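You operate a simulated robot arm through the tools that you are given. There is no shell and no other tool. Be economical: measure what you need, move in short steps, check, and stop when the job is done.

You are at the controls of a simulated robot arm. One attempt, no reset.

TASK
Clamp the green pouch in the low steel frame, wipe off the crumbs and free the clamp.
Fine: use the folded cream cloth and put it back; the pouch stays in the low steel frame, the other pouch with crumbs as it is.
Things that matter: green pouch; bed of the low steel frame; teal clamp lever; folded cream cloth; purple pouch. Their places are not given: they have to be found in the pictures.

The check looks at the end state, three seconds after you hand in, the way a careful person would. Anything else that was tipped, shoved, dropped, spilled or broken makes it a failure.

THE ROBOT
A 7-joint arm with a two-finger parallel gripper, fixed in place. Base frame: the origin is at the foot of the arm, x ahead of it, y to its left, z up; the work surface is at about z = 800. Units: mm, degrees, N and s.
With the tool pointing down near the work surface it reaches from about 300 to 700 mm from the base axis. Its first joint turns from -66.0 to 66.0 degrees. Payload 1.57 kg.
Tool frame: the origin (TCP) lies between the finger pads and is the grasp point; the fingertips stand 30 mm ahead of it; z points along the fingers, y is the line along which they close. Largest opening 110 mm; finger width 24, thickness 12; the body of the gripper, 48 by 112 mm, starts 78 mm behind the TCP.
Orientation is that of the tool frame in the base frame, as a unit quaternion [w, x, y, z]. With the fingers straight down and closing along the base's y, the tool's x points along the base's -x, its y along +y and its z along -z.

THE INTERFACE
- The arm moves only by the tool servo_tool. Its argument "deltas" is a list of rows, each an object of numbers (a shift or turn left out is 0, a gripper value left out holds the last): "dx", "dy", "dz": the shift along the base's x, y, z in mm; "rx", "ry", "rz": the turn, a rotation vector about the base's x, y, z in degrees; "grip": the gripper command, from -1 (shut) to 1 (fully open), values between in proportion. In form: [{"dx": .., "dy": .., "dz": .., "rx": .., "ry": .., "rz": .., "grip": ..}, ...]. A call has 1 to 10 rows; each row shifts and turns the commanded pose from where the row before left it. Rows are played at 5 a second. More than 50 mm and 8.6 degrees between two rows, or a gripper value outside its range, and nothing of the call is played. Where a pose cannot be reached the arm comes as near as it can. A force on the tool above 90 N (or 10 N above the force at the start of the call, whichever is more), or a blocked arm, ends the call early, and 0.2 s more pass. Each finger travels about 108 mm/s and halts on what it meets, pressing with about 36 N; the grip force reading is that of the motor and also rises with nothing between the fingers. The clock runs only during rows and for 0.2 s after the last one: add rows that do not move to give the fingers time. It gives the time, the measured TCP pose, the force on the tool (base axes), the opening and the grip force at its end, in the units of the frame above (readings bear some noise).
- Cameras (640 x 400 px; columns grow to the right, rows downward): "scene" is fixed at [173.7, -411.5, 1388.9]; the picture's right is [0.61, -0.80, 0.00], its down [-0.57, -0.44, -0.69] and it looks along [0.55, 0.42, -0.72] (base axes); focal length 361 px, centre (320, 200). "wrist" rides on the gripper at [-36, 0, -80] in the tool frame; the picture's right is [0.00, -1.00, 0.00], its down [0.97, 0.00, -0.24] and it looks along [0.24, 0.00, 0.97] (tool axes); focal length 218 px, centre (320, 200).
- camera(camera): a new picture of that camera. It takes no simulated time.
- point_at(camera, pixels): for up to 12 pixels [column, row] of the newest picture of that camera ("zoom" is the newest enlarged one), the place [x, y, z] in the base frame of the surface seen there, good to about 2 mm. It takes no simulated time.
- enlarge(camera, box): a new picture of the part [left, top, right, bottom] of that camera's present view, enlarged. It takes no simulated time.
- sign_off(): hands the job in; it is judged then, once.

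Work in short steps. Measure before you move; look again where a grasp or a placing could have gone wrong, and mend it. You have 80 turns and 34 pictures in all, those below and enlarged ones among them. Open the gripper and draw the arm clear of the work before you hand the job in, unless the task says otherwise; then end with one line.

The tools are called as name(argument=value, ...) on one line, values as JSON. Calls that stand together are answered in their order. servo_tool: Moves the arm, as the interface text tells. Its arguments: {"type":"object","properties":{"deltas":{"type":"array","items":{"type":"object","properties":{"dx":{"type":"number"},"dy":{"type":"number"},"dz":{"type":"number"},"rx":{"type":"number"},"ry":{"type":"number"},"rz":{"type":"number"},"grip":{"type":"number"}}}}},"required":["deltas"]} The other tools are called the same way: camera (camera) takes a picture; point_at (camera, pixels) gives the place of the surface under pixels of a picture; enlarge (camera, box) takes an enlarged picture of a part of a camera's view; sign_off () hands the job in.

At the start:

```text
clock: 0.0
tool_pos: [357.5, -91.5, 1110.7]
orientation: [0.0, 0.0, 1.0, 0.0]
ft_force: [0.2, 0.4, 0.2]
grip_width: 110.0
grip_force: 0.0
```

scene: 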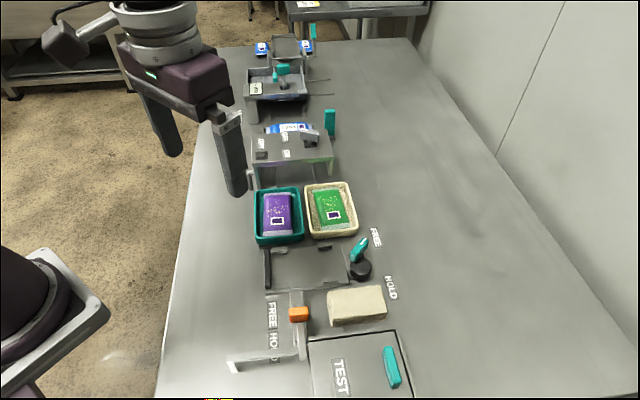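
wrist: 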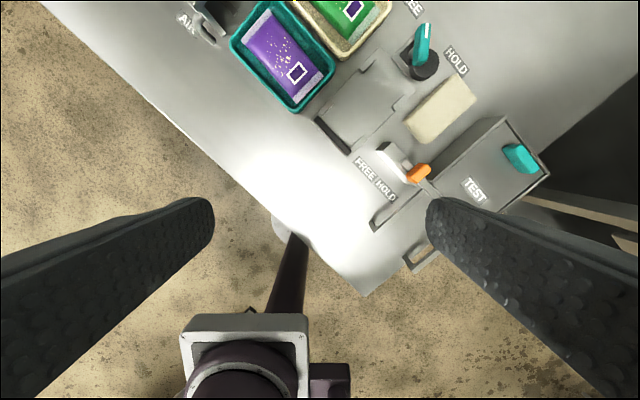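

The scene shows the trays with pouches at about (278,213) and (330,208), the low frame near (305,268), the teal lever at (360,250) and the cloth at (357,305). I'll enlarge this area to see the details.

enlarge(camera="scene", box=[220, 170, 420, 295])

enlarge(camera="scene", box=[220, 260, 430, 391])

enlarge(camera="scene", box=[220, 20, 380, 120])

```text
3.20 times, centred on (320, 232) of scene
```

zoom: 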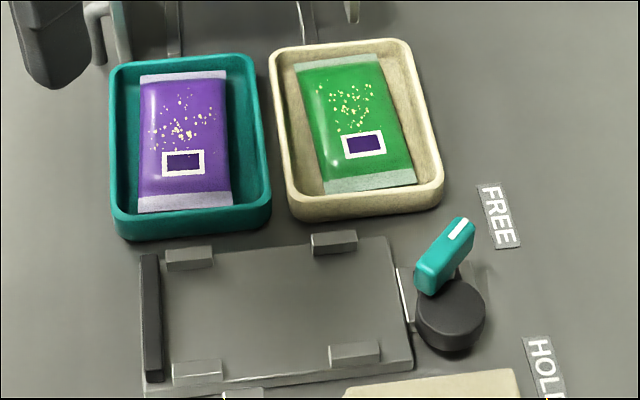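

```text
3.05 times, centred on (325, 326) of scene
```

zoom: 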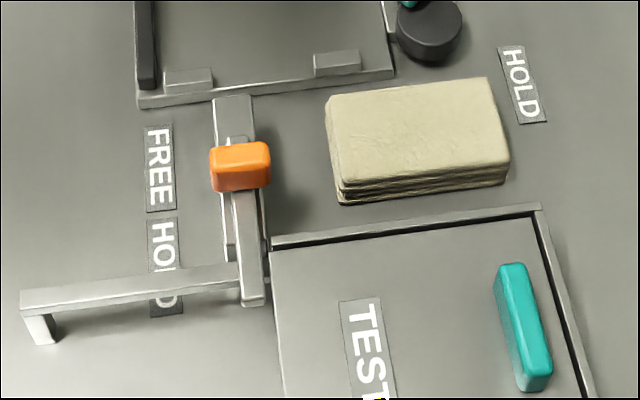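

```text
4.00 times, centred on (300, 70) of scene
```

zoom: 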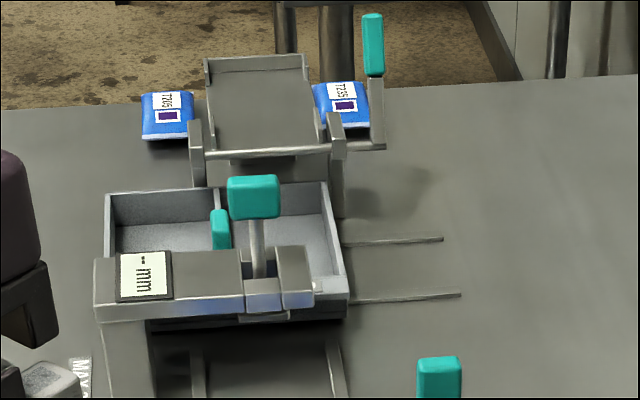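

I'll measure the frame, lever, pouch, trays and cloth.

enlarge(camera="scene", box=[240, 175, 400, 275])

point_at(camera="scene", pixels=[[271, 252], [341, 245], [268, 290], [348, 284], [305, 268], [266, 270], [280, 250], [325, 246], [282, 286], [331, 281], [362, 243], [352, 257]])

point_at(camera="scene", pixels=[[361, 268], [376, 238], [391, 288], [327, 292], [381, 286], [387, 315], [333, 326], [357, 305], [299, 313], [299, 290], [388, 365], [350, 305]])

```text
4.00 times, centred on (320, 225) of scene
```

zoom: 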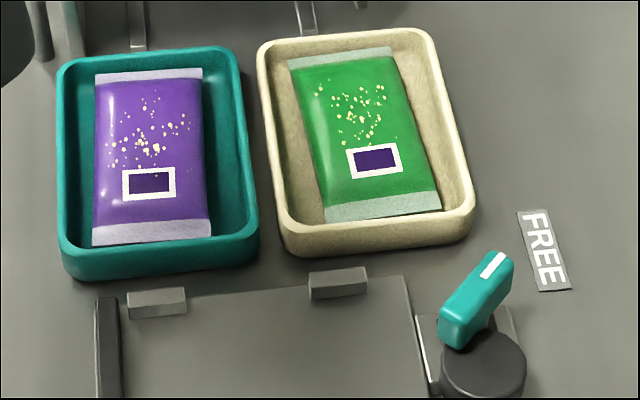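

```text
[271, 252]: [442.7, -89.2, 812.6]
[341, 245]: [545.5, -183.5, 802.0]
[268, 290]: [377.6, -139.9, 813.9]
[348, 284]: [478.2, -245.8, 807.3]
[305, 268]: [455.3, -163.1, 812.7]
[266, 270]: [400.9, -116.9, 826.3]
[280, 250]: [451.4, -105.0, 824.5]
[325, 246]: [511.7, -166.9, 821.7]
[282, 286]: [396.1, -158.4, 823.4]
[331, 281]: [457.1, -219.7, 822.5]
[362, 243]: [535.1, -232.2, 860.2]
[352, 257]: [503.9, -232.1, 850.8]
```

```text
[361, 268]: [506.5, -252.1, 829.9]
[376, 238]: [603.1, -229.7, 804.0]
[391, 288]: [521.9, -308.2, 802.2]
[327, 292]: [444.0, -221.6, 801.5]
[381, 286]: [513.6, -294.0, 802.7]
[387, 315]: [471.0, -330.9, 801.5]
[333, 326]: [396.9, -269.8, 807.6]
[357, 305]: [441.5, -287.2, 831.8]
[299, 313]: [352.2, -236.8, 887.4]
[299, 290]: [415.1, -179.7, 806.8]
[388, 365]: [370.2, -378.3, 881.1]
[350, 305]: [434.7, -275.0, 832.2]
```

Next I measure the green pouch and its tray, using the newest zoomed picture.

point_at(camera="zoom", pixels=[[290, 62], [390, 55], [326, 214], [438, 205], [365, 130], [310, 130], [412, 125], [365, 100], [350, 60], [390, 210], [365, 45], [448, 120]])

point_at(camera="zoom", pixels=[[260, 50], [425, 32], [470, 200], [285, 245], [270, 130], [455, 120], [340, 42], [380, 230], [150, 150], [245, 150], [345, 105], [375, 160]])

```text
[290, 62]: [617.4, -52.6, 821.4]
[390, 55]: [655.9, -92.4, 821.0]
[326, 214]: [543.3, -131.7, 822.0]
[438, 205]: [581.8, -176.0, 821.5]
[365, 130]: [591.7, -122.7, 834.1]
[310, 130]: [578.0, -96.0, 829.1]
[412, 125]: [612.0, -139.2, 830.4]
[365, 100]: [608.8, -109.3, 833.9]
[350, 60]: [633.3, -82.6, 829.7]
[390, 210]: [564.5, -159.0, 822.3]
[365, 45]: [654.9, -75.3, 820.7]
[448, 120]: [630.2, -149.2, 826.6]
```

```text
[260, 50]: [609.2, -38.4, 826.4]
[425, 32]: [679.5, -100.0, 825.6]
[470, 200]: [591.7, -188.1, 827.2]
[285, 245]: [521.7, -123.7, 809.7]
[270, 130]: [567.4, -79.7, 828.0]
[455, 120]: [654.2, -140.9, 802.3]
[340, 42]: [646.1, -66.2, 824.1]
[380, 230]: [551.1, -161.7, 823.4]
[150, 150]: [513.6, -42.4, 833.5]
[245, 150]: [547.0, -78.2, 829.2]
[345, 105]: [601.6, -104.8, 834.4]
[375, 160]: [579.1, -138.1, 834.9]
```

The frame bed sits at 45° (guides at z≈823, bed z≈813). I'll move the wrist camera over the frame, turned -45°, for a top-down look.

servo_tool(deltas=[{"dx": 15, "dy": -15, "dz": -10, "rz": -7.5}, {"dx": 15, "dy": -15, "dz": -10, "rz": -7.5}, {"dx": 15, "dy": -15, "dz": -10, "rz": -7.5}, {"dx": 15, "dy": -15, "dz": -10, "rz": -7.5}, {"dx": 15, "dy": -10, "dz": -10, "rz": -7.5}, {"dx": 15, "dy": -10, "dz": -10, "rz": -7.5}, {}, {}])

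camera(camera="wrist")

```text
clock: 1.8
tool_pos: [447.9, -171.2, 1050.9]
orientation: [-0.001, 0.382, 0.924, 0.0]
ft_force: [0.2, -0.5, -0.5]
grip_width: 110.1
grip_force: 0.1
```

```text
27 pictures are left
```

wrist: 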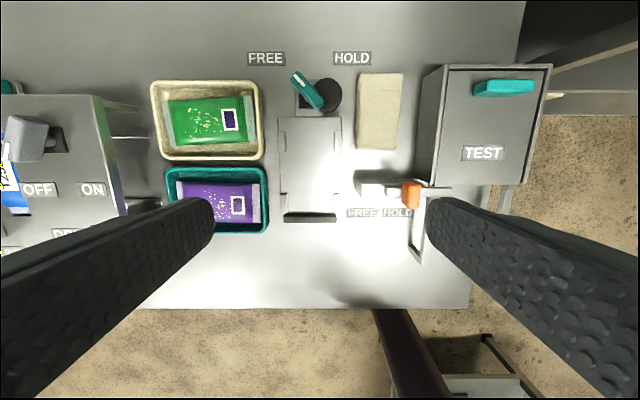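

The wrist view shows frame, lever (310,90), cloth and trays squarely. I'll zoom on the frame and on the trays.

enlarge(camera="wrist", box=[240, 70, 432, 230])

point_at(camera="zoom", pixels=[[137, 152], [338, 152], [137, 440], [180, 165], [300, 165], [180, 470], [240, 300], [175, 130], [270, 90], [190, 25], [285, 85], [300, 130]])

enlarge(camera="wrist", box=[140, 70, 284, 160])

```text
2.50 times, centred on (336, 150) of wrist
```

zoom: 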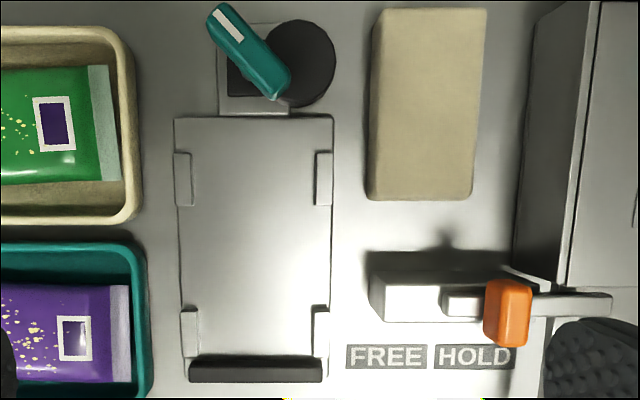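

```text
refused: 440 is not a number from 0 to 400
```

```text
4.44 times, centred on (212, 115) of wrist
```

zoom: 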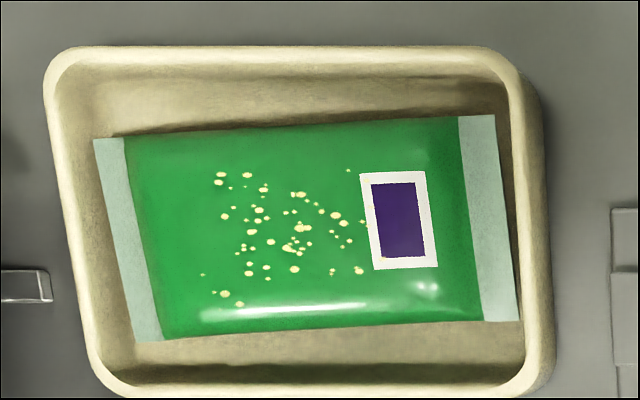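

The pouch needs a 90° turn to fit lengthwise between the guides. I'll look closely at the lever and measure it.

enlarge(camera="scene", box=[330, 225, 402, 297])

enlarge(camera="wrist", box=[278, 60, 358, 120])

point_at(camera="zoom", pixels=[[130, 100], [190, 180], [240, 270], [160, 90], [400, 200], [430, 120], [420, 310], [300, 270], [180, 250], [90, 120], [120, 70], [260, 310]])

point_at(camera="wrist", pixels=[[282, 119], [339, 119], [285, 213], [335, 213], [298, 145], [297, 200], [310, 217], [295, 140], [370, 83], [310, 165], [328, 140], [328, 205]])

```text
5.56 times, centred on (366, 261) of scene
```

zoom: 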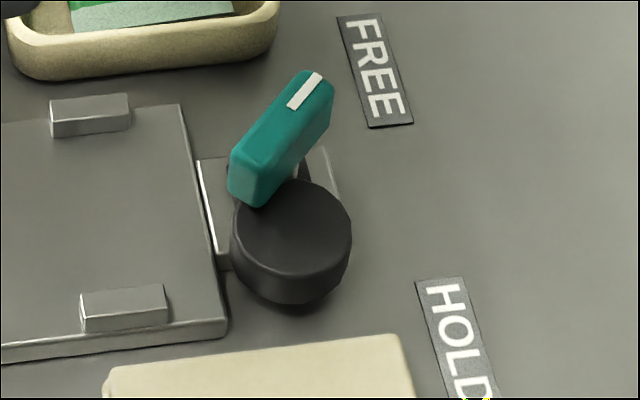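

```text
6.67 times, centred on (318, 90) of wrist
```

zoom: 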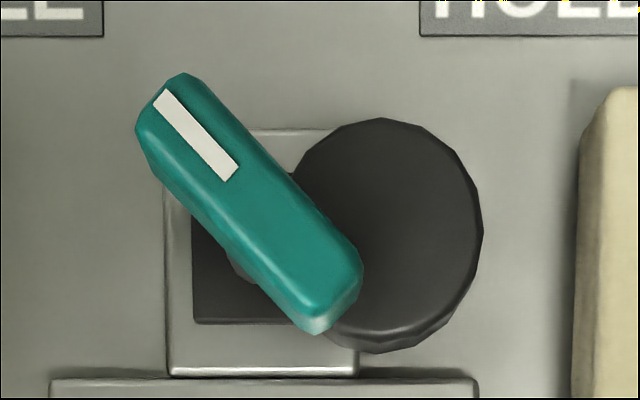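

```text
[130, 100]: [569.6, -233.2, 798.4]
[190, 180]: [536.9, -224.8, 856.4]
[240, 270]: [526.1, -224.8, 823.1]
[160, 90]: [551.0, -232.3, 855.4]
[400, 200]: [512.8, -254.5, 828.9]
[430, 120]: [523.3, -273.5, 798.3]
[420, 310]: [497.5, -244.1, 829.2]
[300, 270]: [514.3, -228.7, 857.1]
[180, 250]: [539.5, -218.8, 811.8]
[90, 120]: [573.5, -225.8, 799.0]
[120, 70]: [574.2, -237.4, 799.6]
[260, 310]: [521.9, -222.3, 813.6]
```

```text
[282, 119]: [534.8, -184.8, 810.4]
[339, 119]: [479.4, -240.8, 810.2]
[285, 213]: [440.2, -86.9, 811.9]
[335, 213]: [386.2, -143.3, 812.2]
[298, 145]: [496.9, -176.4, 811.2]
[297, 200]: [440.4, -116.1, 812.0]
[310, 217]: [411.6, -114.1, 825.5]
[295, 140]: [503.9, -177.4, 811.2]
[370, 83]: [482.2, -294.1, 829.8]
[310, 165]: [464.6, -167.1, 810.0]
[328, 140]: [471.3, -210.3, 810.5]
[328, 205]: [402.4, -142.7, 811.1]
```

The lever is a bar (top z≈857) centred on a pivot near (528,-231), with an eccentric disc that swings to the bed side as it turns from FREE to HOLD (about 90° clockwise). I'll go above the green pouch first, turned +92.7° to grip across its width.

servo_tool(deltas=[{"dx": 12.7, "dy": 4.8, "dz": -5, "rz": 7.7, "grip": 0.2}, {"dx": 12.7, "dy": 4.8, "dz": -5, "rz": 7.7}, {"dx": 12.7, "dy": 4.8, "dz": -5, "rz": 7.7}, {"dx": 12.7, "dy": 4.8, "dz": -5, "rz": 7.7}, {"dx": 12.7, "dy": 4.8, "dz": -5, "rz": 7.7}, {"dx": 12.7, "dy": 4.8, "dz": -5, "rz": 7.7}, {"dx": 12.7, "dy": 4.8, "dz": -5, "rz": 7.7}, {"dx": 12.7, "dy": 4.8, "dz": -5, "rz": 7.7}, {"dx": 12.7, "dy": 4.8, "dz": -5, "rz": 7.7}, {"dx": 12.7, "dy": 4.8, "dz": -5, "rz": 7.7}])

servo_tool(deltas=[{"dx": 12.7, "dy": 4.8, "dz": -10, "rz": 7.7}, {"dx": 12.7, "dy": 4.8, "dz": -10, "rz": 7.7}, {"dz": -20}, {"dz": -20}, {}])

camera(camera="wrist")

```text
clock: 4.0
tool_pos: [572.9, -122.5, 1001.8]
orientation: [0.0, -0.276, 0.961, 0.0]
ft_force: [-0.2, -0.7, -0.3]
grip_width: 66.2
grip_force: 0.1
```

```text
clock: 5.2
tool_pos: [599.0, -114.5, 940.3]
orientation: [0.0, -0.402, 0.916, 0.0]
ft_force: [-0.2, 0.7, -0.3]
grip_width: 65.8
grip_force: 0.1
```

```text
22 pictures are left
```

wrist: 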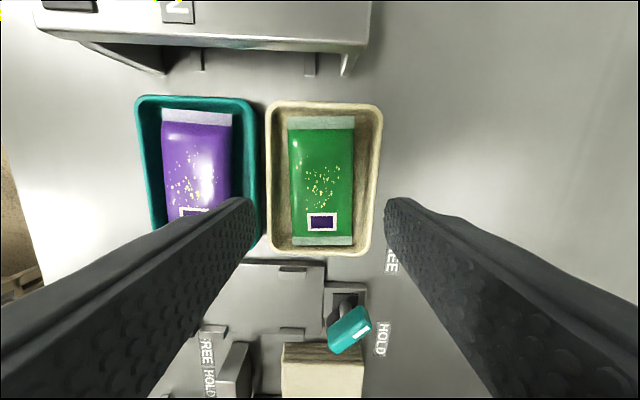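

The pouch is aligned with the picture's columns (290–353). I measure its edges, the tray floor and the rim.

point_at(camera="wrist", pixels=[[294, 180], [352, 180], [320, 180], [284, 180], [361, 180], [278, 180], [374, 180], [268, 180], [320, 118], [322, 243], [288, 118], [355, 118]])

point_at(camera="wrist", pixels=[[289, 180], [291, 180], [354, 180], [356, 180], [366, 180], [370, 180], [274, 180], [291, 243], [353, 243], [354, 118], [250, 180], [240, 180]])

```text
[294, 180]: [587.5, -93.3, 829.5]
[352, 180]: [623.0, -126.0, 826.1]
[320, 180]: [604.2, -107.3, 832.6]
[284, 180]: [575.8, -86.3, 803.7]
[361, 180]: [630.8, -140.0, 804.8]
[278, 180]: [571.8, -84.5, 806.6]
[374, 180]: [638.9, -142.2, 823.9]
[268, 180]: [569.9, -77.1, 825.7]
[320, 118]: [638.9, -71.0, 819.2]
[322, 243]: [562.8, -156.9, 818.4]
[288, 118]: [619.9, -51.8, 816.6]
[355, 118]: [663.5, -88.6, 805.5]
```

```text
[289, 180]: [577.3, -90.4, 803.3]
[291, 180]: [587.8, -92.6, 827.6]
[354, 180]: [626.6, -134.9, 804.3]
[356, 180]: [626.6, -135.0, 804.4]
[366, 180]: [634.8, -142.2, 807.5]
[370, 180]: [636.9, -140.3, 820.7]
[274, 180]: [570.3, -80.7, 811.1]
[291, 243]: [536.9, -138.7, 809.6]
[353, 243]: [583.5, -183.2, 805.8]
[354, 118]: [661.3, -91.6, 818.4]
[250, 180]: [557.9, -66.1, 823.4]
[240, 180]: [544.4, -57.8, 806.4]
```

Pouch centre is about (601,-115), width ~52, tray floor z 804, inner width ~88 at fingertip height. I narrow to 62 mm and go down to TCP z≈846 (tips 816).

servo_tool(deltas=[{"dx": 1.7, "dy": -0.5, "grip": 0.127}, {"dz": -20}, {"dz": -20}, {"dz": -20}, {"dz": -12}, {}])

camera(camera="wrist")

```text
clock: 6.6
tool_pos: [599.5, -115.4, 868.3]
orientation: [0.001, -0.401, 0.916, 0.0]
ft_force: [0.8, 0.1, 0.6]
grip_width: 61.9
grip_force: 0.1
```

```text
21 pictures are left
```

wrist: 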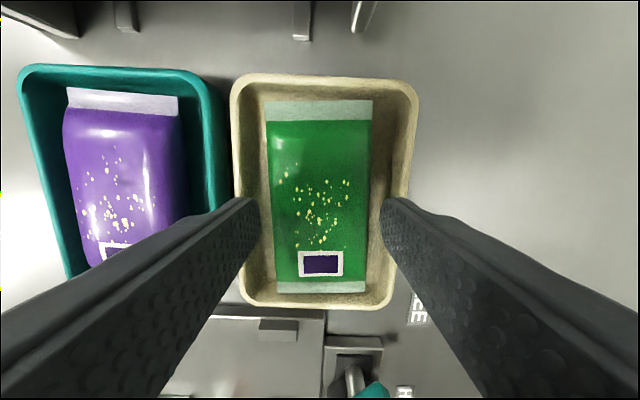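

Fingers are centred on the pouch (257/383 versus pouch 270–371). Descend 22 mm and close.

servo_tool(deltas=[{"dz": -11}, {"dz": -11}, {}, {"grip": -0.1}, {"grip": -0.3}, {"grip": -1}, {}, {}])

```text
clock: 8.4
tool_pos: [600.4, -113.4, 846.9]
orientation: [0.001, -0.402, 0.916, 0.0]
ft_force: [0.1, 0.2, 0.3]
grip_width: 59.1
grip_force: 35.8
```

It gripped at 59 mm with 36 N. I'll lift slowly and check.

servo_tool(deltas=[{"dz": 10}, {"dz": 15}, {"dz": 20}, {"dz": 20}, {}])

camera(camera="wrist")

camera(camera="scene")

```text
clock: 9.6
tool_pos: [601.3, -113.8, 910.8]
orientation: [0.0, -0.401, 0.916, 0.0]
ft_force: [0.4, 0.7, -1.9]
grip_width: 59.3
grip_force: 36.2
```

```text
20 pictures are left
```

wrist: 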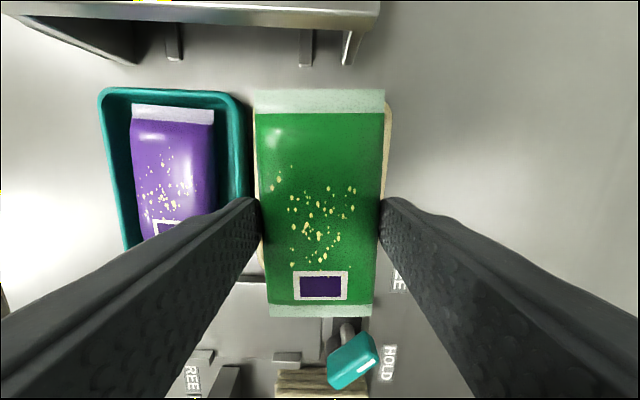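

```text
19 pictures are left
```

scene: 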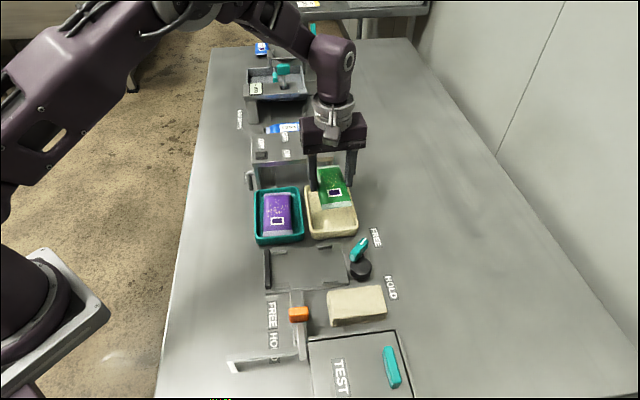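

Pouch is held. I check its tilt and its extents relative to the TCP.

point_at(camera="wrist", pixels=[[320, 95], [320, 312], [320, 130], [320, 255], [262, 110], [380, 110], [270, 310], [368, 310], [320, 91], [320, 316], [265, 180], [375, 180]])

```text
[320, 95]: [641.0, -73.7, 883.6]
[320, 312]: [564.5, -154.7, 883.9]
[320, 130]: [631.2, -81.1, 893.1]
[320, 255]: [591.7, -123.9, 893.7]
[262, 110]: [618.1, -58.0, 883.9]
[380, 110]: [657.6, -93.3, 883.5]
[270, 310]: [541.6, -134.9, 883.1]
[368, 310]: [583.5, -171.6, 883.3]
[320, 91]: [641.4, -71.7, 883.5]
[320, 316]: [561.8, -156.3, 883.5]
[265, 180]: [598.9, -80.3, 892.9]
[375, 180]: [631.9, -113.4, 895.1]
```

The pouch is level, centred on the TCP, 116 mm long. I measure the jaw face and guides precisely before placing.

enlarge(camera="scene", box=[255, 235, 385, 305])

point_at(camera="zoom", pixels=[[46, 80], [60, 80], [68, 100], [72, 180], [60, 180], [85, 130], [80, 95], [130, 90], [95, 250], [130, 230], [370, 210], [340, 75]])

```text
4.92 times, centred on (320, 270) of scene
```

zoom: 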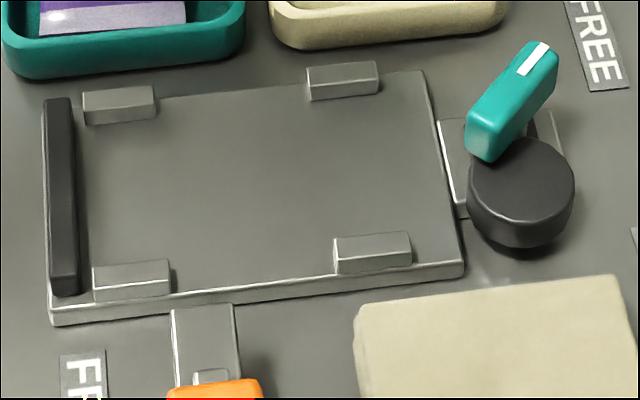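

```text
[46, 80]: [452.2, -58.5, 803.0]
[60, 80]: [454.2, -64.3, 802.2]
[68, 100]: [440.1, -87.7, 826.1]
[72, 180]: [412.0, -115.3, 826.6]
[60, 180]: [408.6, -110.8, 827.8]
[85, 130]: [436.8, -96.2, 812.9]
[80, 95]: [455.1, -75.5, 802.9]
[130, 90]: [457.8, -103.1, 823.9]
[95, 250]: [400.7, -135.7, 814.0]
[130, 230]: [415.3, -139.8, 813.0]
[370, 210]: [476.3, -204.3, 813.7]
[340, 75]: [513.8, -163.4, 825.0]
```

Jaw face lies at u≈374.5 and the guides leave ~68 mm. The target pouch centre is (455,-158.7), turned -91.7°. I raise and carry it there.

servo_tool(deltas=[{"dz": 30}, {"dx": -12.2, "dy": -3.74, "rz": -7.64}, {"dx": -12.2, "dy": -3.74, "rz": -7.64}, {"dx": -12.2, "dy": -3.74, "rz": -7.64}, {"dx": -12.2, "dy": -3.74, "rz": -7.64}, {"dx": -12.2, "dy": -3.74, "rz": -7.64}, {"dx": -12.2, "dy": -3.74, "rz": -7.64}, {"dx": -12.2, "dy": -3.74, "rz": -7.64}, {"dx": -12.2, "dy": -3.74, "rz": -7.64}, {"dx": -12.2, "dy": -3.74, "rz": -7.64}])

servo_tool(deltas=[{"dx": -12.2, "dy": -3.74, "rz": -7.64}, {"dx": -12.2, "dy": -3.74, "rz": -7.64}, {"dx": -12.2, "dy": -3.74, "rz": -7.64}, {"dz": -30}, {"dz": -20}, {}, {}])

camera(camera="wrist")

```text
clock: 11.8
tool_pos: [491.6, -146.5, 942.0]
orientation: [0.0, 0.185, 0.983, 0.0]
ft_force: [0.7, 0.4, -0.6]
grip_width: 59.2
grip_force: 35.6
```

```text
clock: 13.4
tool_pos: [455.4, -156.5, 890.2]
orientation: [0.0, 0.378, 0.926, 0.0]
ft_force: [0.1, -1.2, -0.8]
grip_width: 59.2
grip_force: 36.4
```

```text
17 pictures are left
```

wrist: 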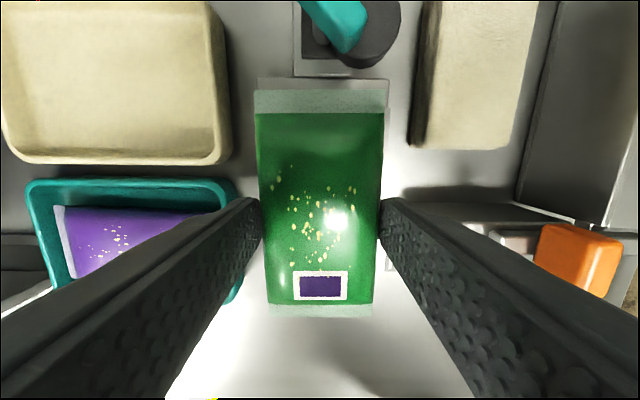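

I verify the pouch ends and bed edges before lowering.

point_at(camera="wrist", pixels=[[320, 92], [320, 315], [257, 100], [385, 100], [271, 312], [368, 312], [259, 83], [388, 83]])

```text
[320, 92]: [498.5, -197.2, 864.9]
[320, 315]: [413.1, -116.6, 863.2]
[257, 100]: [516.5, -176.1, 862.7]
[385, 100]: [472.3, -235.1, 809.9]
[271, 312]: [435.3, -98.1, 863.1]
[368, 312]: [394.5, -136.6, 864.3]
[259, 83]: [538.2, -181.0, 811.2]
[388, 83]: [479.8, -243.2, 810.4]
```

The near end would graze the jaw (u 374.5) and the yaw is ~1.2° off. I correct by dy -2.2 and rz -1.2, then lower until close to the bed.

servo_tool(deltas=[{"dx": 0.3, "dy": -2.4, "rz": -1.2}, {}, {"dz": -10}, {"dz": -10}, {"dz": -8}, {"dz": -4}, {}])

enlarge(camera="scene", box=[250, 220, 390, 310])

```text
clock: 15.0
tool_pos: [454.3, -158.4, 859.3]
orientation: [0.0, 0.387, 0.922, 0.0]
ft_force: [-0.4, 0.7, -0.7]
grip_width: 59.1
grip_force: 36.4
```

```text
4.44 times, centred on (320, 265) of scene
```

zoom: 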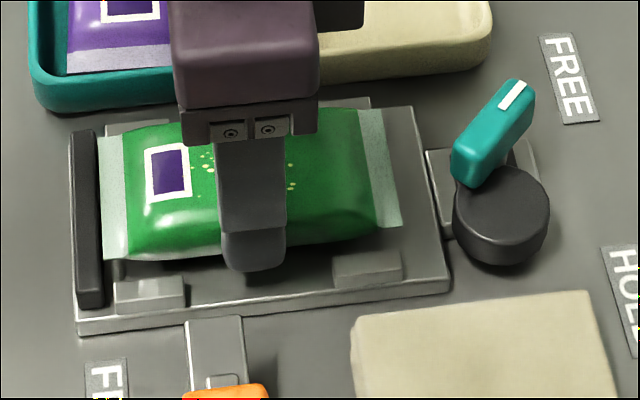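

Pouch is just above the bed, between the guides. Lower further in small steps watching the force.

servo_tool(deltas=[{"dz": -2}, {"dz": -2}, {}, {}])

```text
clock: 16.0
tool_pos: [454.6, -158.2, 855.6]
orientation: [0.0, 0.387, 0.922, 0.0]
ft_force: [0.4, -0.6, -1.0]
grip_width: 59.1
grip_force: 36.1
```

servo_tool(deltas=[{"dz": -1.5}, {}, {"dz": -1.5}, {}])

```text
clock: 17.0
tool_pos: [454.8, -160.3, 851.3]
orientation: [0.0, 0.387, 0.922, 0.0]
ft_force: [-0.5, -0.4, -1.5]
grip_width: 59.0
grip_force: 36.0
```

No contact force seen; I check the pouch top height and bed with a wrist picture.

camera(camera="wrist")

point_at(camera="wrist", pixels=[[320, 95], [320, 315], [320, 130], [320, 255], [320, 80], [262, 105], [380, 105]])

```text
15 pictures are left
```

wrist: 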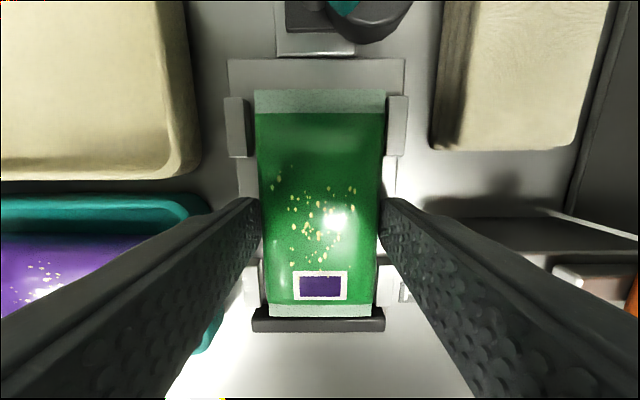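

```text
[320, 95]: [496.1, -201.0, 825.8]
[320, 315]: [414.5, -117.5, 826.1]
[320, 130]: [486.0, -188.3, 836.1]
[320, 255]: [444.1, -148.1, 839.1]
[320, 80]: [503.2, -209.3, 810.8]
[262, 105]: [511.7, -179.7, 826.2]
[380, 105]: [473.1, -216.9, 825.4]
```

The pouch is centred between guides (253/388 versus 257–384), about 2 mm above the bed. Lower the last bit.

servo_tool(deltas=[{"dz": -1.2}, {}, {"dz": -1.2}, {}])

```text
clock: 18.0
tool_pos: [456.1, -160.2, 852.6]
orientation: [0.001, 0.387, 0.922, 0.0]
ft_force: [-2.4, 3.2, 34.9]
grip_width: 59.2
grip_force: 36.2
```

Contact (35 N). Ease up 1 mm, open modestly to 72 mm, and rise.

servo_tool(deltas=[{"dz": 1}, {"grip": 0.2}, {"grip": 0.31}, {}, {"dz": 20}, {"dz": 30}, {"dz": 40}, {}])

camera(camera="wrist")

```text
clock: 19.8
tool_pos: [454.3, -162.0, 943.6]
orientation: [0.0, 0.387, 0.922, 0.0]
ft_force: [-0.8, 1.3, -0.1]
grip_width: 72.0
grip_force: 0.0
```

```text
14 pictures are left
```

wrist: 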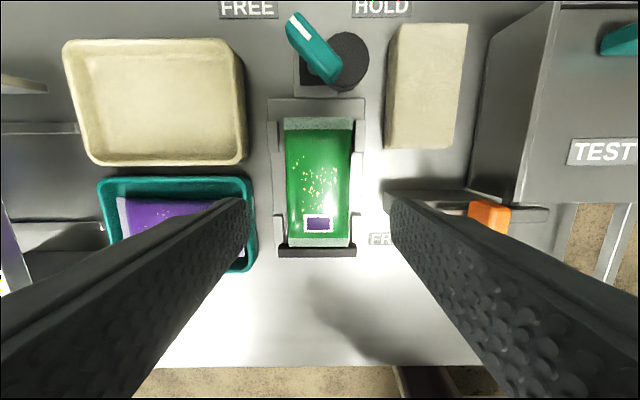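

Pouch lies flat in the frame. Now the lever: I measure its ends, disc and the pouch's end again.

point_at(camera="wrist", pixels=[[294, 19], [299, 26], [305, 35], [314, 47], [323, 60], [330, 72], [335, 78], [322, 43], [306, 52], [350, 60], [320, 120], [320, 242]])

enlarge(camera="wrist", box=[270, 0, 382, 70])

```text
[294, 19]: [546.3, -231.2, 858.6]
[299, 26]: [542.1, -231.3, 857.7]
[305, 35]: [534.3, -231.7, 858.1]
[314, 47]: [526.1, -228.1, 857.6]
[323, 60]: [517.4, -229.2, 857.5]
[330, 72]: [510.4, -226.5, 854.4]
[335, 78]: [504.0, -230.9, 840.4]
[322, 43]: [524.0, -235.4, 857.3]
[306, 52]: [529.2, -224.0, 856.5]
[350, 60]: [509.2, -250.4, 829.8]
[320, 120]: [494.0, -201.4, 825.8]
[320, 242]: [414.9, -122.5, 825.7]
```

```text
5.71 times, centred on (326, 35) of wrist
```

zoom: 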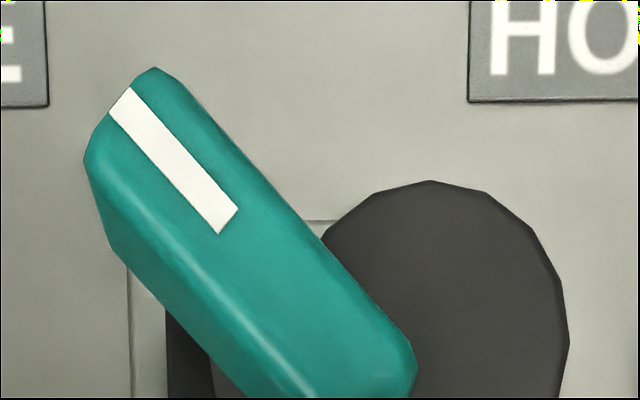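

Bar axis runs about -7° with its centre at (528,-230). I move above it, turning +38.6° so the fingers close across the bar, opening 50 mm.

servo_tool(deltas=[{"dx": 14.8, "dy": -13.6, "rz": 7.7, "grip": -0.1}, {"dx": 14.8, "dy": -13.6, "rz": 7.7}, {"dx": 14.8, "dy": -13.6, "rz": 7.7}, {"dx": 14.8, "dy": -13.6, "rz": 7.7}, {"dx": 14.8, "dy": -13.6, "rz": 7.8}, {"dz": -20}, {}, {}])

camera(camera="wrist")

```text
clock: 21.6
tool_pos: [529.2, -228.6, 924.1]
orientation: [0.0, 0.06, 0.998, 0.0]
ft_force: [0.6, 0.0, 0.1]
grip_width: 49.5
grip_force: 0.1
```

```text
12 pictures are left
```

wrist: 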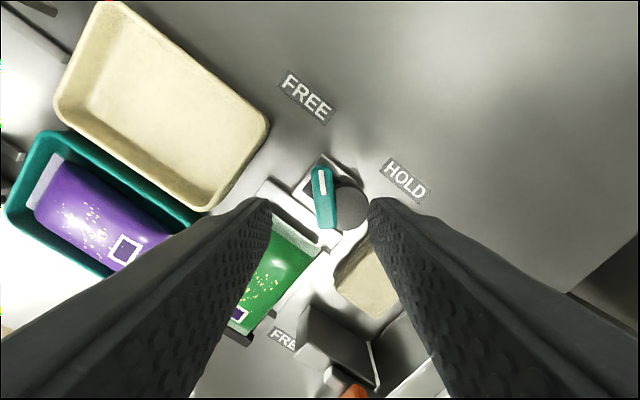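

point_at(camera="wrist", pixels=[[320, 170], [322, 180], [324, 190], [326, 200], [327, 215], [328, 225], [315, 195], [335, 195], [352, 207], [340, 215]])

```text
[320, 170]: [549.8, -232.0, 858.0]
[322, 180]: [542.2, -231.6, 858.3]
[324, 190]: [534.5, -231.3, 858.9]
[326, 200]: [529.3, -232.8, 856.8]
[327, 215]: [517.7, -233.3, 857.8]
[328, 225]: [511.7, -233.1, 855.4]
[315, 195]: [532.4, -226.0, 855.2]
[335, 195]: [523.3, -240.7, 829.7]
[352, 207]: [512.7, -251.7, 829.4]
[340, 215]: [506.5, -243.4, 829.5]
```

The bar is actually at ~0° with axis y≈-232.5. I correct by rz +6.9, dy -3.8 and descend to TCP z≈868.

servo_tool(deltas=[{"dx": -1, "dy": -3.8, "rz": 6.9}, {}, {"dz": -20}, {"dz": -20}, {"dz": -16}, {}])

camera(camera="wrist")

```text
clock: 23.0
tool_pos: [528.1, -232.8, 864.3]
orientation: [-0.001, 0.0, 1.0, 0.0]
ft_force: [0.1, 0.0, 1.3]
grip_width: 49.6
grip_force: 0.0
```

```text
11 pictures are left
```

wrist: 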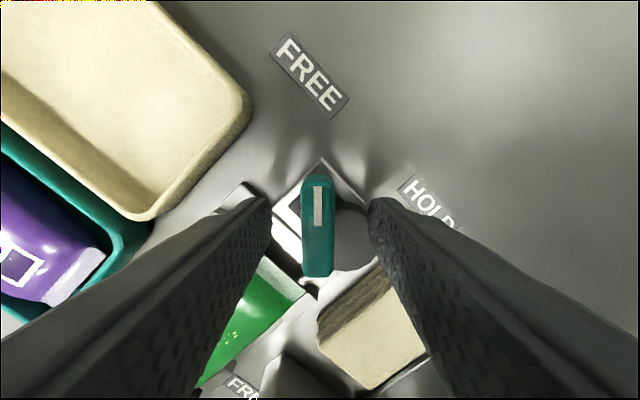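

The bar is centred between the fingers. Close on it.

servo_tool(deltas=[{"dz": -1, "grip": -0.5}, {"grip": -1}, {}, {}, {}])

```text
clock: 24.2
tool_pos: [527.9, -232.2, 865.2]
orientation: [0.0, 0.0, 1.0, 0.002]
ft_force: [-2.2, 11.9, 5.1]
grip_width: 14.8
grip_force: 31.1
```

Gripped at 14.8 mm. Turn clockwise in steps, watching forces.

servo_tool(deltas=[{"rz": -6}, {"rz": -6}, {"rz": -6}, {"rz": -6}, {"rz": -6}, {}])

```text
clock: 25.6
tool_pos: [527.2, -232.0, 864.2]
orientation: [0.001, 0.259, 0.966, 0.0]
ft_force: [7.9, 12.7, 3.6]
grip_width: 15.0
grip_force: 30.9
```

Turned 30° with modest force. Continue, nudging slightly with the force.

servo_tool(deltas=[{"dx": 0.4, "dy": 0.6, "rz": -6}, {"rz": -6}, {"rz": -6}, {"rz": -6}, {"rz": -6}, {}])

servo_tool(deltas=[{"rz": -5}, {"rz": -5}, {"rz": -5}, {"rz": -5}, {}])

enlarge(camera="scene", box=[250, 215, 410, 315])

```text
clock: 27.0
tool_pos: [527.7, -231.6, 862.9]
orientation: [0.001, 0.501, 0.866, 0.0]
ft_force: [8.1, 5.5, 18.7]
grip_width: 14.7
grip_force: 30.6
```

```text
clock: 28.2
tool_pos: [528.6, -232.2, 864.3]
orientation: [0.001, 0.644, 0.765, -0.001]
ft_force: [-1.0, -1.2, 23.0]
grip_width: 14.9
grip_force: 31.1
```

```text
4.00 times, centred on (330, 265) of scene
```

zoom: 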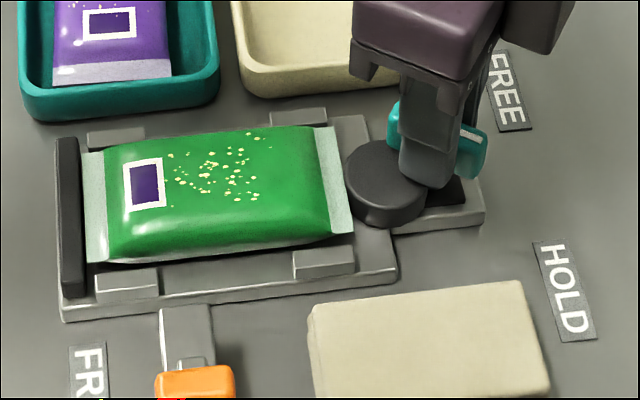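

The disc has swung to the pouch's end at 80°. Finish to about 90°.

servo_tool(deltas=[{"rz": -3}, {"rz": -3}, {"rz": -3}, {"rz": -2}, {}, {}])

```text
clock: 29.6
tool_pos: [528.3, -231.9, 863.9]
orientation: [0.0, 0.714, 0.701, -0.001]
ft_force: [-1.8, -10.3, 8.7]
grip_width: 14.8
grip_force: 30.8
```

At 91°. Release, rise, and look.

servo_tool(deltas=[{"grip": -0.3}, {}, {"dz": 30}, {"dz": 40}, {"dz": 30}, {}])

camera(camera="wrist")

```text
clock: 31.0
tool_pos: [531.3, -231.6, 963.6]
orientation: [0.0, 0.713, 0.701, 0.0]
ft_force: [0.6, 0.3, 0.3]
grip_width: 38.4
grip_force: 0.1
```

```text
9 pictures are left
```

wrist: 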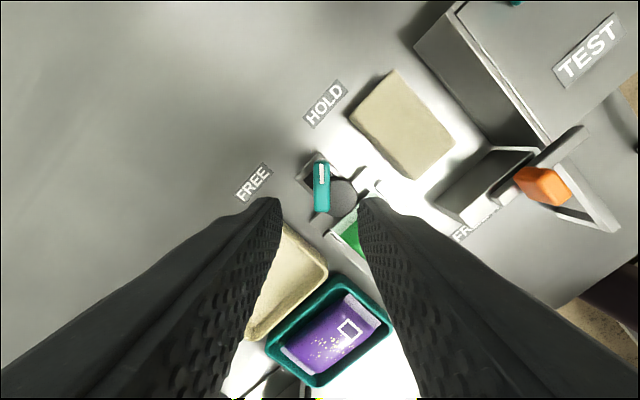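

The lever holds at HOLD (pointing toward the label). Now measure the cloth's corners and lever ends.

point_at(camera="wrist", pixels=[[396, 74], [355, 118], [413, 176], [450, 138], [403, 125], [348, 120], [414, 181], [397, 68], [455, 138], [321, 163], [321, 210], [345, 195]])

```text
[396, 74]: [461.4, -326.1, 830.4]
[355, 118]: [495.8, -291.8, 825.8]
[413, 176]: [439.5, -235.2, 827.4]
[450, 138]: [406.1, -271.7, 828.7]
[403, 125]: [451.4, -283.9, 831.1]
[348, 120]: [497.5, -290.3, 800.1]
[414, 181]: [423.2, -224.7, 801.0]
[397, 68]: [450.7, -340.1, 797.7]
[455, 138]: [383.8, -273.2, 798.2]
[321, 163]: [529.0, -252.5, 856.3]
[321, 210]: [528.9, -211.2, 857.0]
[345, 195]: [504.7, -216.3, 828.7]
```

Cloth centre ≈(450.7,-281.2), about 51×82, aligned at 45°. I move above it with rz back to -45° and view the clearances.

servo_tool(deltas=[{"dx": -13.3, "dy": -8.3, "rz": 7.7, "grip": 0.05}, {"dx": -13.3, "dy": -8.3, "rz": 7.7}, {"dx": -13.4, "dy": -8.3, "rz": 7.7}, {"dx": -13.4, "dy": -8.3, "rz": 7.7}, {"dx": -13.4, "dy": -8.3, "rz": 7.7}, {"dx": -13.4, "dy": -8.3, "rz": 7.5}, {"dz": -30}, {}, {}])

camera(camera="wrist")

```text
clock: 33.0
tool_pos: [448.4, -281.4, 934.2]
orientation: [-0.001, 0.383, 0.924, 0.0]
ft_force: [0.1, 0.1, 0.1]
grip_width: 57.7
grip_force: 0.0
```

```text
8 pictures are left
```

wrist: 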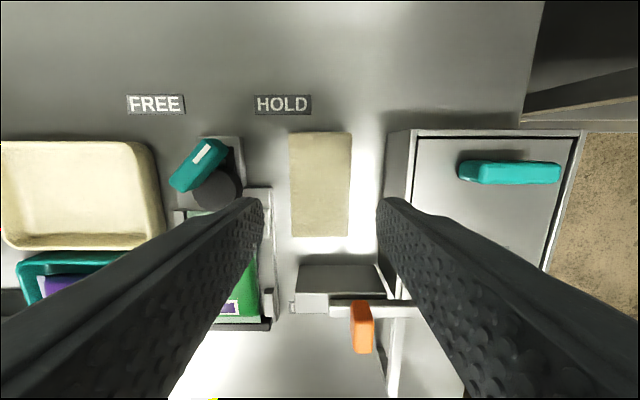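

I measure the cloth edges, the TEST box wall foot and the frame edge at the cloth's row.

point_at(camera="wrist", pixels=[[292, 185], [349, 185], [353, 185], [370, 185], [378, 185], [383, 185], [287, 185], [273, 220], [320, 136], [320, 234], [320, 185], [310, 275]])

```text
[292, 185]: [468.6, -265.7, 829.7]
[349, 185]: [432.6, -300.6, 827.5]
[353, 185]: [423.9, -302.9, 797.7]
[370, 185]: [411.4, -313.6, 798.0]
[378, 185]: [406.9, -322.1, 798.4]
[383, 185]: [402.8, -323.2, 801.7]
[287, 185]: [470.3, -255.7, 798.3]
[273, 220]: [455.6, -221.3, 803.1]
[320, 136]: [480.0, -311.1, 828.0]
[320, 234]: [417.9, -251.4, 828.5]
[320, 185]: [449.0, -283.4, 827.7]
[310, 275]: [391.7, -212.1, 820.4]
```

The TCP is right over the cloth centre with ≥20 mm clearance each side. Open to 60, descend to TCP z≈844, grip.

servo_tool(deltas=[{"grip": 0.1}, {"dz": -30}, {"dz": -30}, {"dz": -20}, {"dz": -10}, {}, {"grip": -0.1}, {"grip": -1}, {}, {}])

```text
clock: 35.2
tool_pos: [448.7, -282.9, 844.9]
orientation: [0.0, 0.382, 0.924, 0.0]
ft_force: [-0.4, 0.5, 0.1]
grip_width: 52.6
grip_force: 35.7
```

Cloth gripped (52.6 mm). Lift 80 mm and carry it over the pouch centre (≈(453.6,-157.3)), then lower to just above contact.

servo_tool(deltas=[{"dz": 20}, {"dz": 30}, {"dz": 30}, {"dx": 1.7, "dy": 41.8}, {"dx": 1.6, "dy": 41.8}, {"dx": 1.6, "dy": 42}, {"dz": -20}, {"dz": -10}, {}])

enlarge(camera="scene", box=[240, 205, 400, 305])

```text
clock: 37.2
tool_pos: [454.3, -154.7, 893.9]
orientation: [0.001, 0.383, 0.924, 0.0]
ft_force: [-0.3, -0.1, 0.3]
grip_width: 52.5
grip_force: 35.5
```

```text
4.00 times, centred on (320, 255) of scene
```

zoom: 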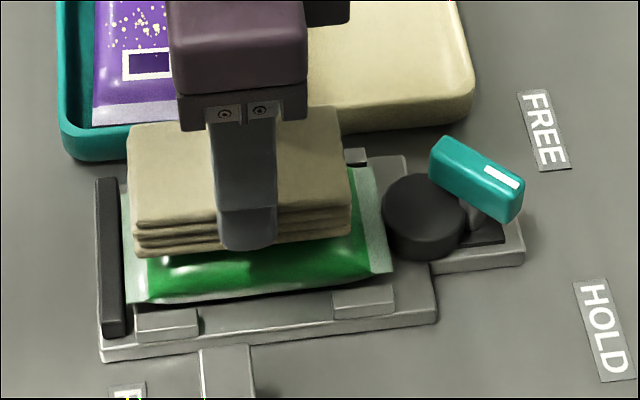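

Cloth hangs ready above the pouch, lever still at HOLD. Lower gently to contact.

servo_tool(deltas=[{"dy": -1.5, "dz": -3}, {"dz": -3}, {"dz": -2}, {}])

```text
clock: 38.2
tool_pos: [454.3, -157.7, 885.7]
orientation: [-0.001, 0.382, 0.924, 0.0]
ft_force: [-0.9, -0.6, 0.5]
grip_width: 52.9
grip_force: 36.0
```

servo_tool(deltas=[{"dz": -1}, {"dz": -1}, {"dz": -1}, {}])

```text
clock: 39.2
tool_pos: [453.9, -157.9, 883.3]
orientation: [0.0, 0.383, 0.924, 0.0]
ft_force: [-1.7, -1.5, 9.4]
grip_width: 52.7
grip_force: 35.7
```

Contact at 9 N. Wipe across (v direction) ±28 mm.

servo_tool(deltas=[{"dx": -6.6, "dy": -6.6}, {"dx": -6.6, "dy": -6.6}, {"dx": -6.6, "dy": -6.6}, {"dx": 6.6, "dy": 6.6}, {"dx": 6.6, "dy": 6.6}, {"dx": 6.6, "dy": 6.6}, {"dx": 6.6, "dy": 6.6}, {"dx": 6.6, "dy": 6.6}, {"dx": 6.6, "dy": 6.6}, {}])

```text
clock: 41.4
tool_pos: [473.1, -136.5, 883.1]
orientation: [0.0, 0.383, 0.924, 0.0]
ft_force: [-2.7, -3.0, 10.3]
grip_width: 52.9
grip_force: 36.3
```

Next I sweep back across and then along the pouch length (u ±20 mm), staying clear of the lever bar.

servo_tool(deltas=[{"dx": -6.6, "dy": -6.6}, {"dx": -6.6, "dy": -6.6}, {"dx": -6.6, "dy": -6.6}, {"dx": 6.5, "dy": -6.5}, {"dx": 6.5, "dy": -6.5}, {"dx": -6.5, "dy": 6.5}, {"dx": -6.5, "dy": 6.5}, {"dx": -6.5, "dy": 6.5}, {"dx": -6.5, "dy": 6.5}, {}])

servo_tool(deltas=[{"dx": 6.5, "dy": -6.5}, {"dx": 6.5, "dy": -6.5}, {"dx": -6.6, "dy": -6.6}, {"dx": -6.6, "dy": -6.6}, {"dx": -6.6, "dy": -6.6}, {"dx": -6.6, "dy": -6.6}, {"dx": -6.6, "dy": -6.6}, {"dz": 20}, {"dz": 40}, {}])

camera(camera="wrist")

```text
clock: 43.6
tool_pos: [440.0, -145.2, 883.7]
orientation: [0.0, 0.382, 0.924, 0.0]
ft_force: [-0.3, 0.3, 0.1]
grip_width: 52.6
grip_force: 36.2
```

```text
clock: 45.8
tool_pos: [421.3, -191.4, 944.2]
orientation: [-0.001, 0.383, 0.924, 0.0]
ft_force: [-0.3, -0.8, -0.9]
grip_width: 52.7
grip_force: 36.0
```

```text
6 pictures are left
```

wrist: 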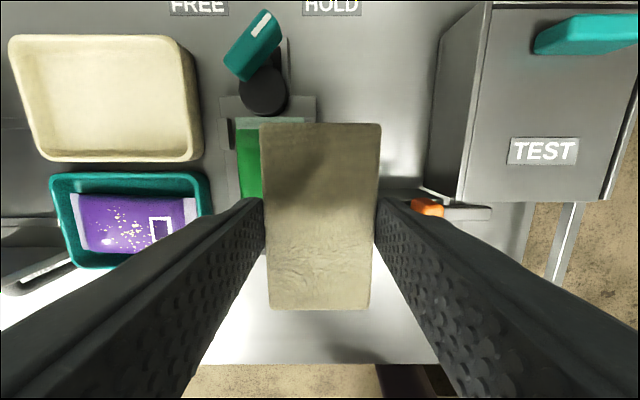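

The cloth hides the pouch here; I check the pouch with the scene camera.

enlarge(camera="scene", box=[240, 205, 400, 305])

```text
4.00 times, centred on (320, 255) of scene
```

zoom: 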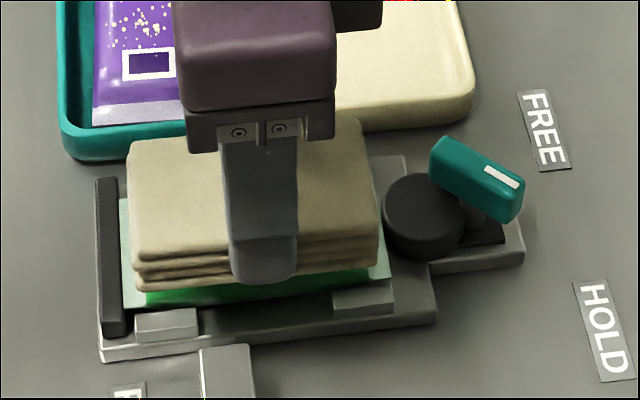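

Still hidden. I move the cloth above its home spot, still held, and look at the pouch from the scene camera.

servo_tool(deltas=[{"dx": 9.2, "dy": -30.3}, {"dx": 9.2, "dy": -30.3}, {"dx": 9.1, "dy": -30.4}, {}, {}])

enlarge(camera="scene", box=[240, 205, 400, 305])

```text
clock: 47.0
tool_pos: [448.7, -283.0, 944.3]
orientation: [0.0, 0.383, 0.924, -0.001]
ft_force: [-0.5, -0.2, -0.7]
grip_width: 52.8
grip_force: 35.8
```

```text
4.00 times, centred on (320, 255) of scene
```

zoom: 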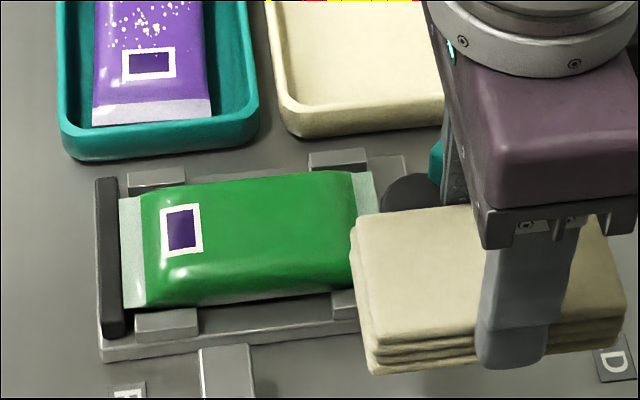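

The pouch is clean. Lower the cloth to its original spot (TCP z≈846), and release.

servo_tool(deltas=[{"dz": -30}, {"dz": -30}, {"dz": -20}, {"dz": -12}, {"dz": -4}, {}])

```text
clock: 48.4
tool_pos: [448.4, -280.8, 847.5]
orientation: [0.0, 0.383, 0.924, 0.0]
ft_force: [0.7, -1.0, -1.0]
grip_width: 52.6
grip_force: 36.5
```

servo_tool(deltas=[{"dz": -1.5}, {}, {"dz": -1}, {}])

```text
clock: 49.4
tool_pos: [447.0, -282.6, 845.3]
orientation: [0.0, 0.383, 0.924, 0.0]
ft_force: [1.2, 2.9, 12.7]
grip_width: 52.8
grip_force: 36.7
```

Contact. Release, rise, and travel to above the lever with rz -46°.

servo_tool(deltas=[{"grip": 0.1}, {}, {"dz": 20}, {"dz": 40}, {"dz": 30}, {}])

servo_tool(deltas=[{"dx": 13.5, "dy": 8.4, "rz": -7.6, "grip": -0.3}, {"dx": 13.5, "dy": 8.4, "rz": -7.6}, {"dx": 13.5, "dy": 8.4, "rz": -7.6}, {"dx": 13.5, "dy": 8.4, "rz": -7.6}, {"dx": 13.5, "dy": 8.4, "rz": -7.6}, {"dx": 13.5, "dy": 8.4, "rz": -7.6}, {"dz": -20}, {"dz": -15}, {}, {}])

camera(camera="wrist")

```text
clock: 50.8
tool_pos: [447.1, -281.5, 934.1]
orientation: [0.0, 0.383, 0.924, 0.0]
ft_force: [0.1, -0.4, -0.2]
grip_width: 60.5
grip_force: 0.0
```

```text
clock: 53.0
tool_pos: [528.2, -232.6, 900.6]
orientation: [0.001, 0.711, 0.704, 0.0]
ft_force: [-0.8, 0.6, 0.6]
grip_width: 38.6
grip_force: 0.1
```

```text
3 pictures are left
```

wrist: 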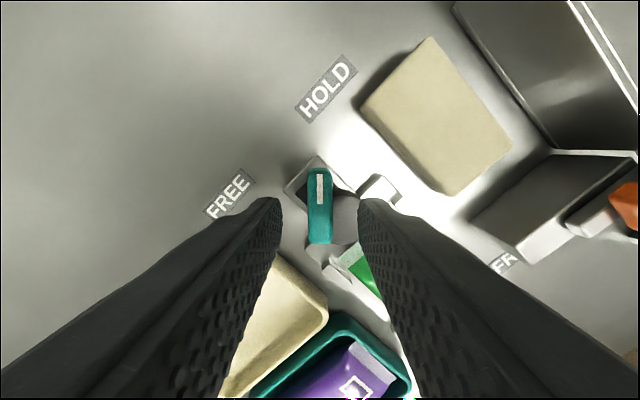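

The lever is centred between the fingers (col 319). Check the cloth's corners, then descend 35 mm and close.

point_at(camera="wrist", pixels=[[430, 42], [366, 105], [455, 190], [508, 146]])

servo_tool(deltas=[{"dz": -20}, {"dz": -15}, {}, {"grip": -0.5}, {"grip": -1}, {}, {}, {}])

```text
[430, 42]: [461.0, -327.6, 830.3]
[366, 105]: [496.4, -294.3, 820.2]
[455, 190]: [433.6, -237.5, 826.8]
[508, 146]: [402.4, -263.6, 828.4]
```

```text
clock: 54.8
tool_pos: [528.0, -231.5, 864.3]
orientation: [-0.001, 0.711, 0.703, 0.0]
ft_force: [8.8, -1.1, -9.0]
grip_width: 15.1
grip_force: 30.9
```

The cloth is back within ~2 mm and the lever is gripped. Turn it back counter-clockwise.

servo_tool(deltas=[{"rz": 6}, {"rz": 6}, {"rz": 6}, {"rz": 6}, {"rz": 6}, {"rz": 6}, {"rz": 6}, {}])

servo_tool(deltas=[{"rz": 6}, {"rz": 6}, {"rz": 6}, {"rz": 6}, {"rz": 6}, {"rz": 6}, {"rz": 6}, {"rz": 6}, {"rz": 0.5}, {}])

```text
clock: 56.6
tool_pos: [528.2, -231.3, 864.8]
orientation: [0.0, 0.411, 0.912, 0.0]
ft_force: [7.0, -10.0, -21.0]
grip_width: 14.8
grip_force: 30.7
```

```text
clock: 58.8
tool_pos: [527.8, -231.3, 864.9]
orientation: [-0.001, 0.0, 1.0, 0.001]
ft_force: [-2.8, -7.5, -15.3]
grip_width: 14.6
grip_force: 30.6
```

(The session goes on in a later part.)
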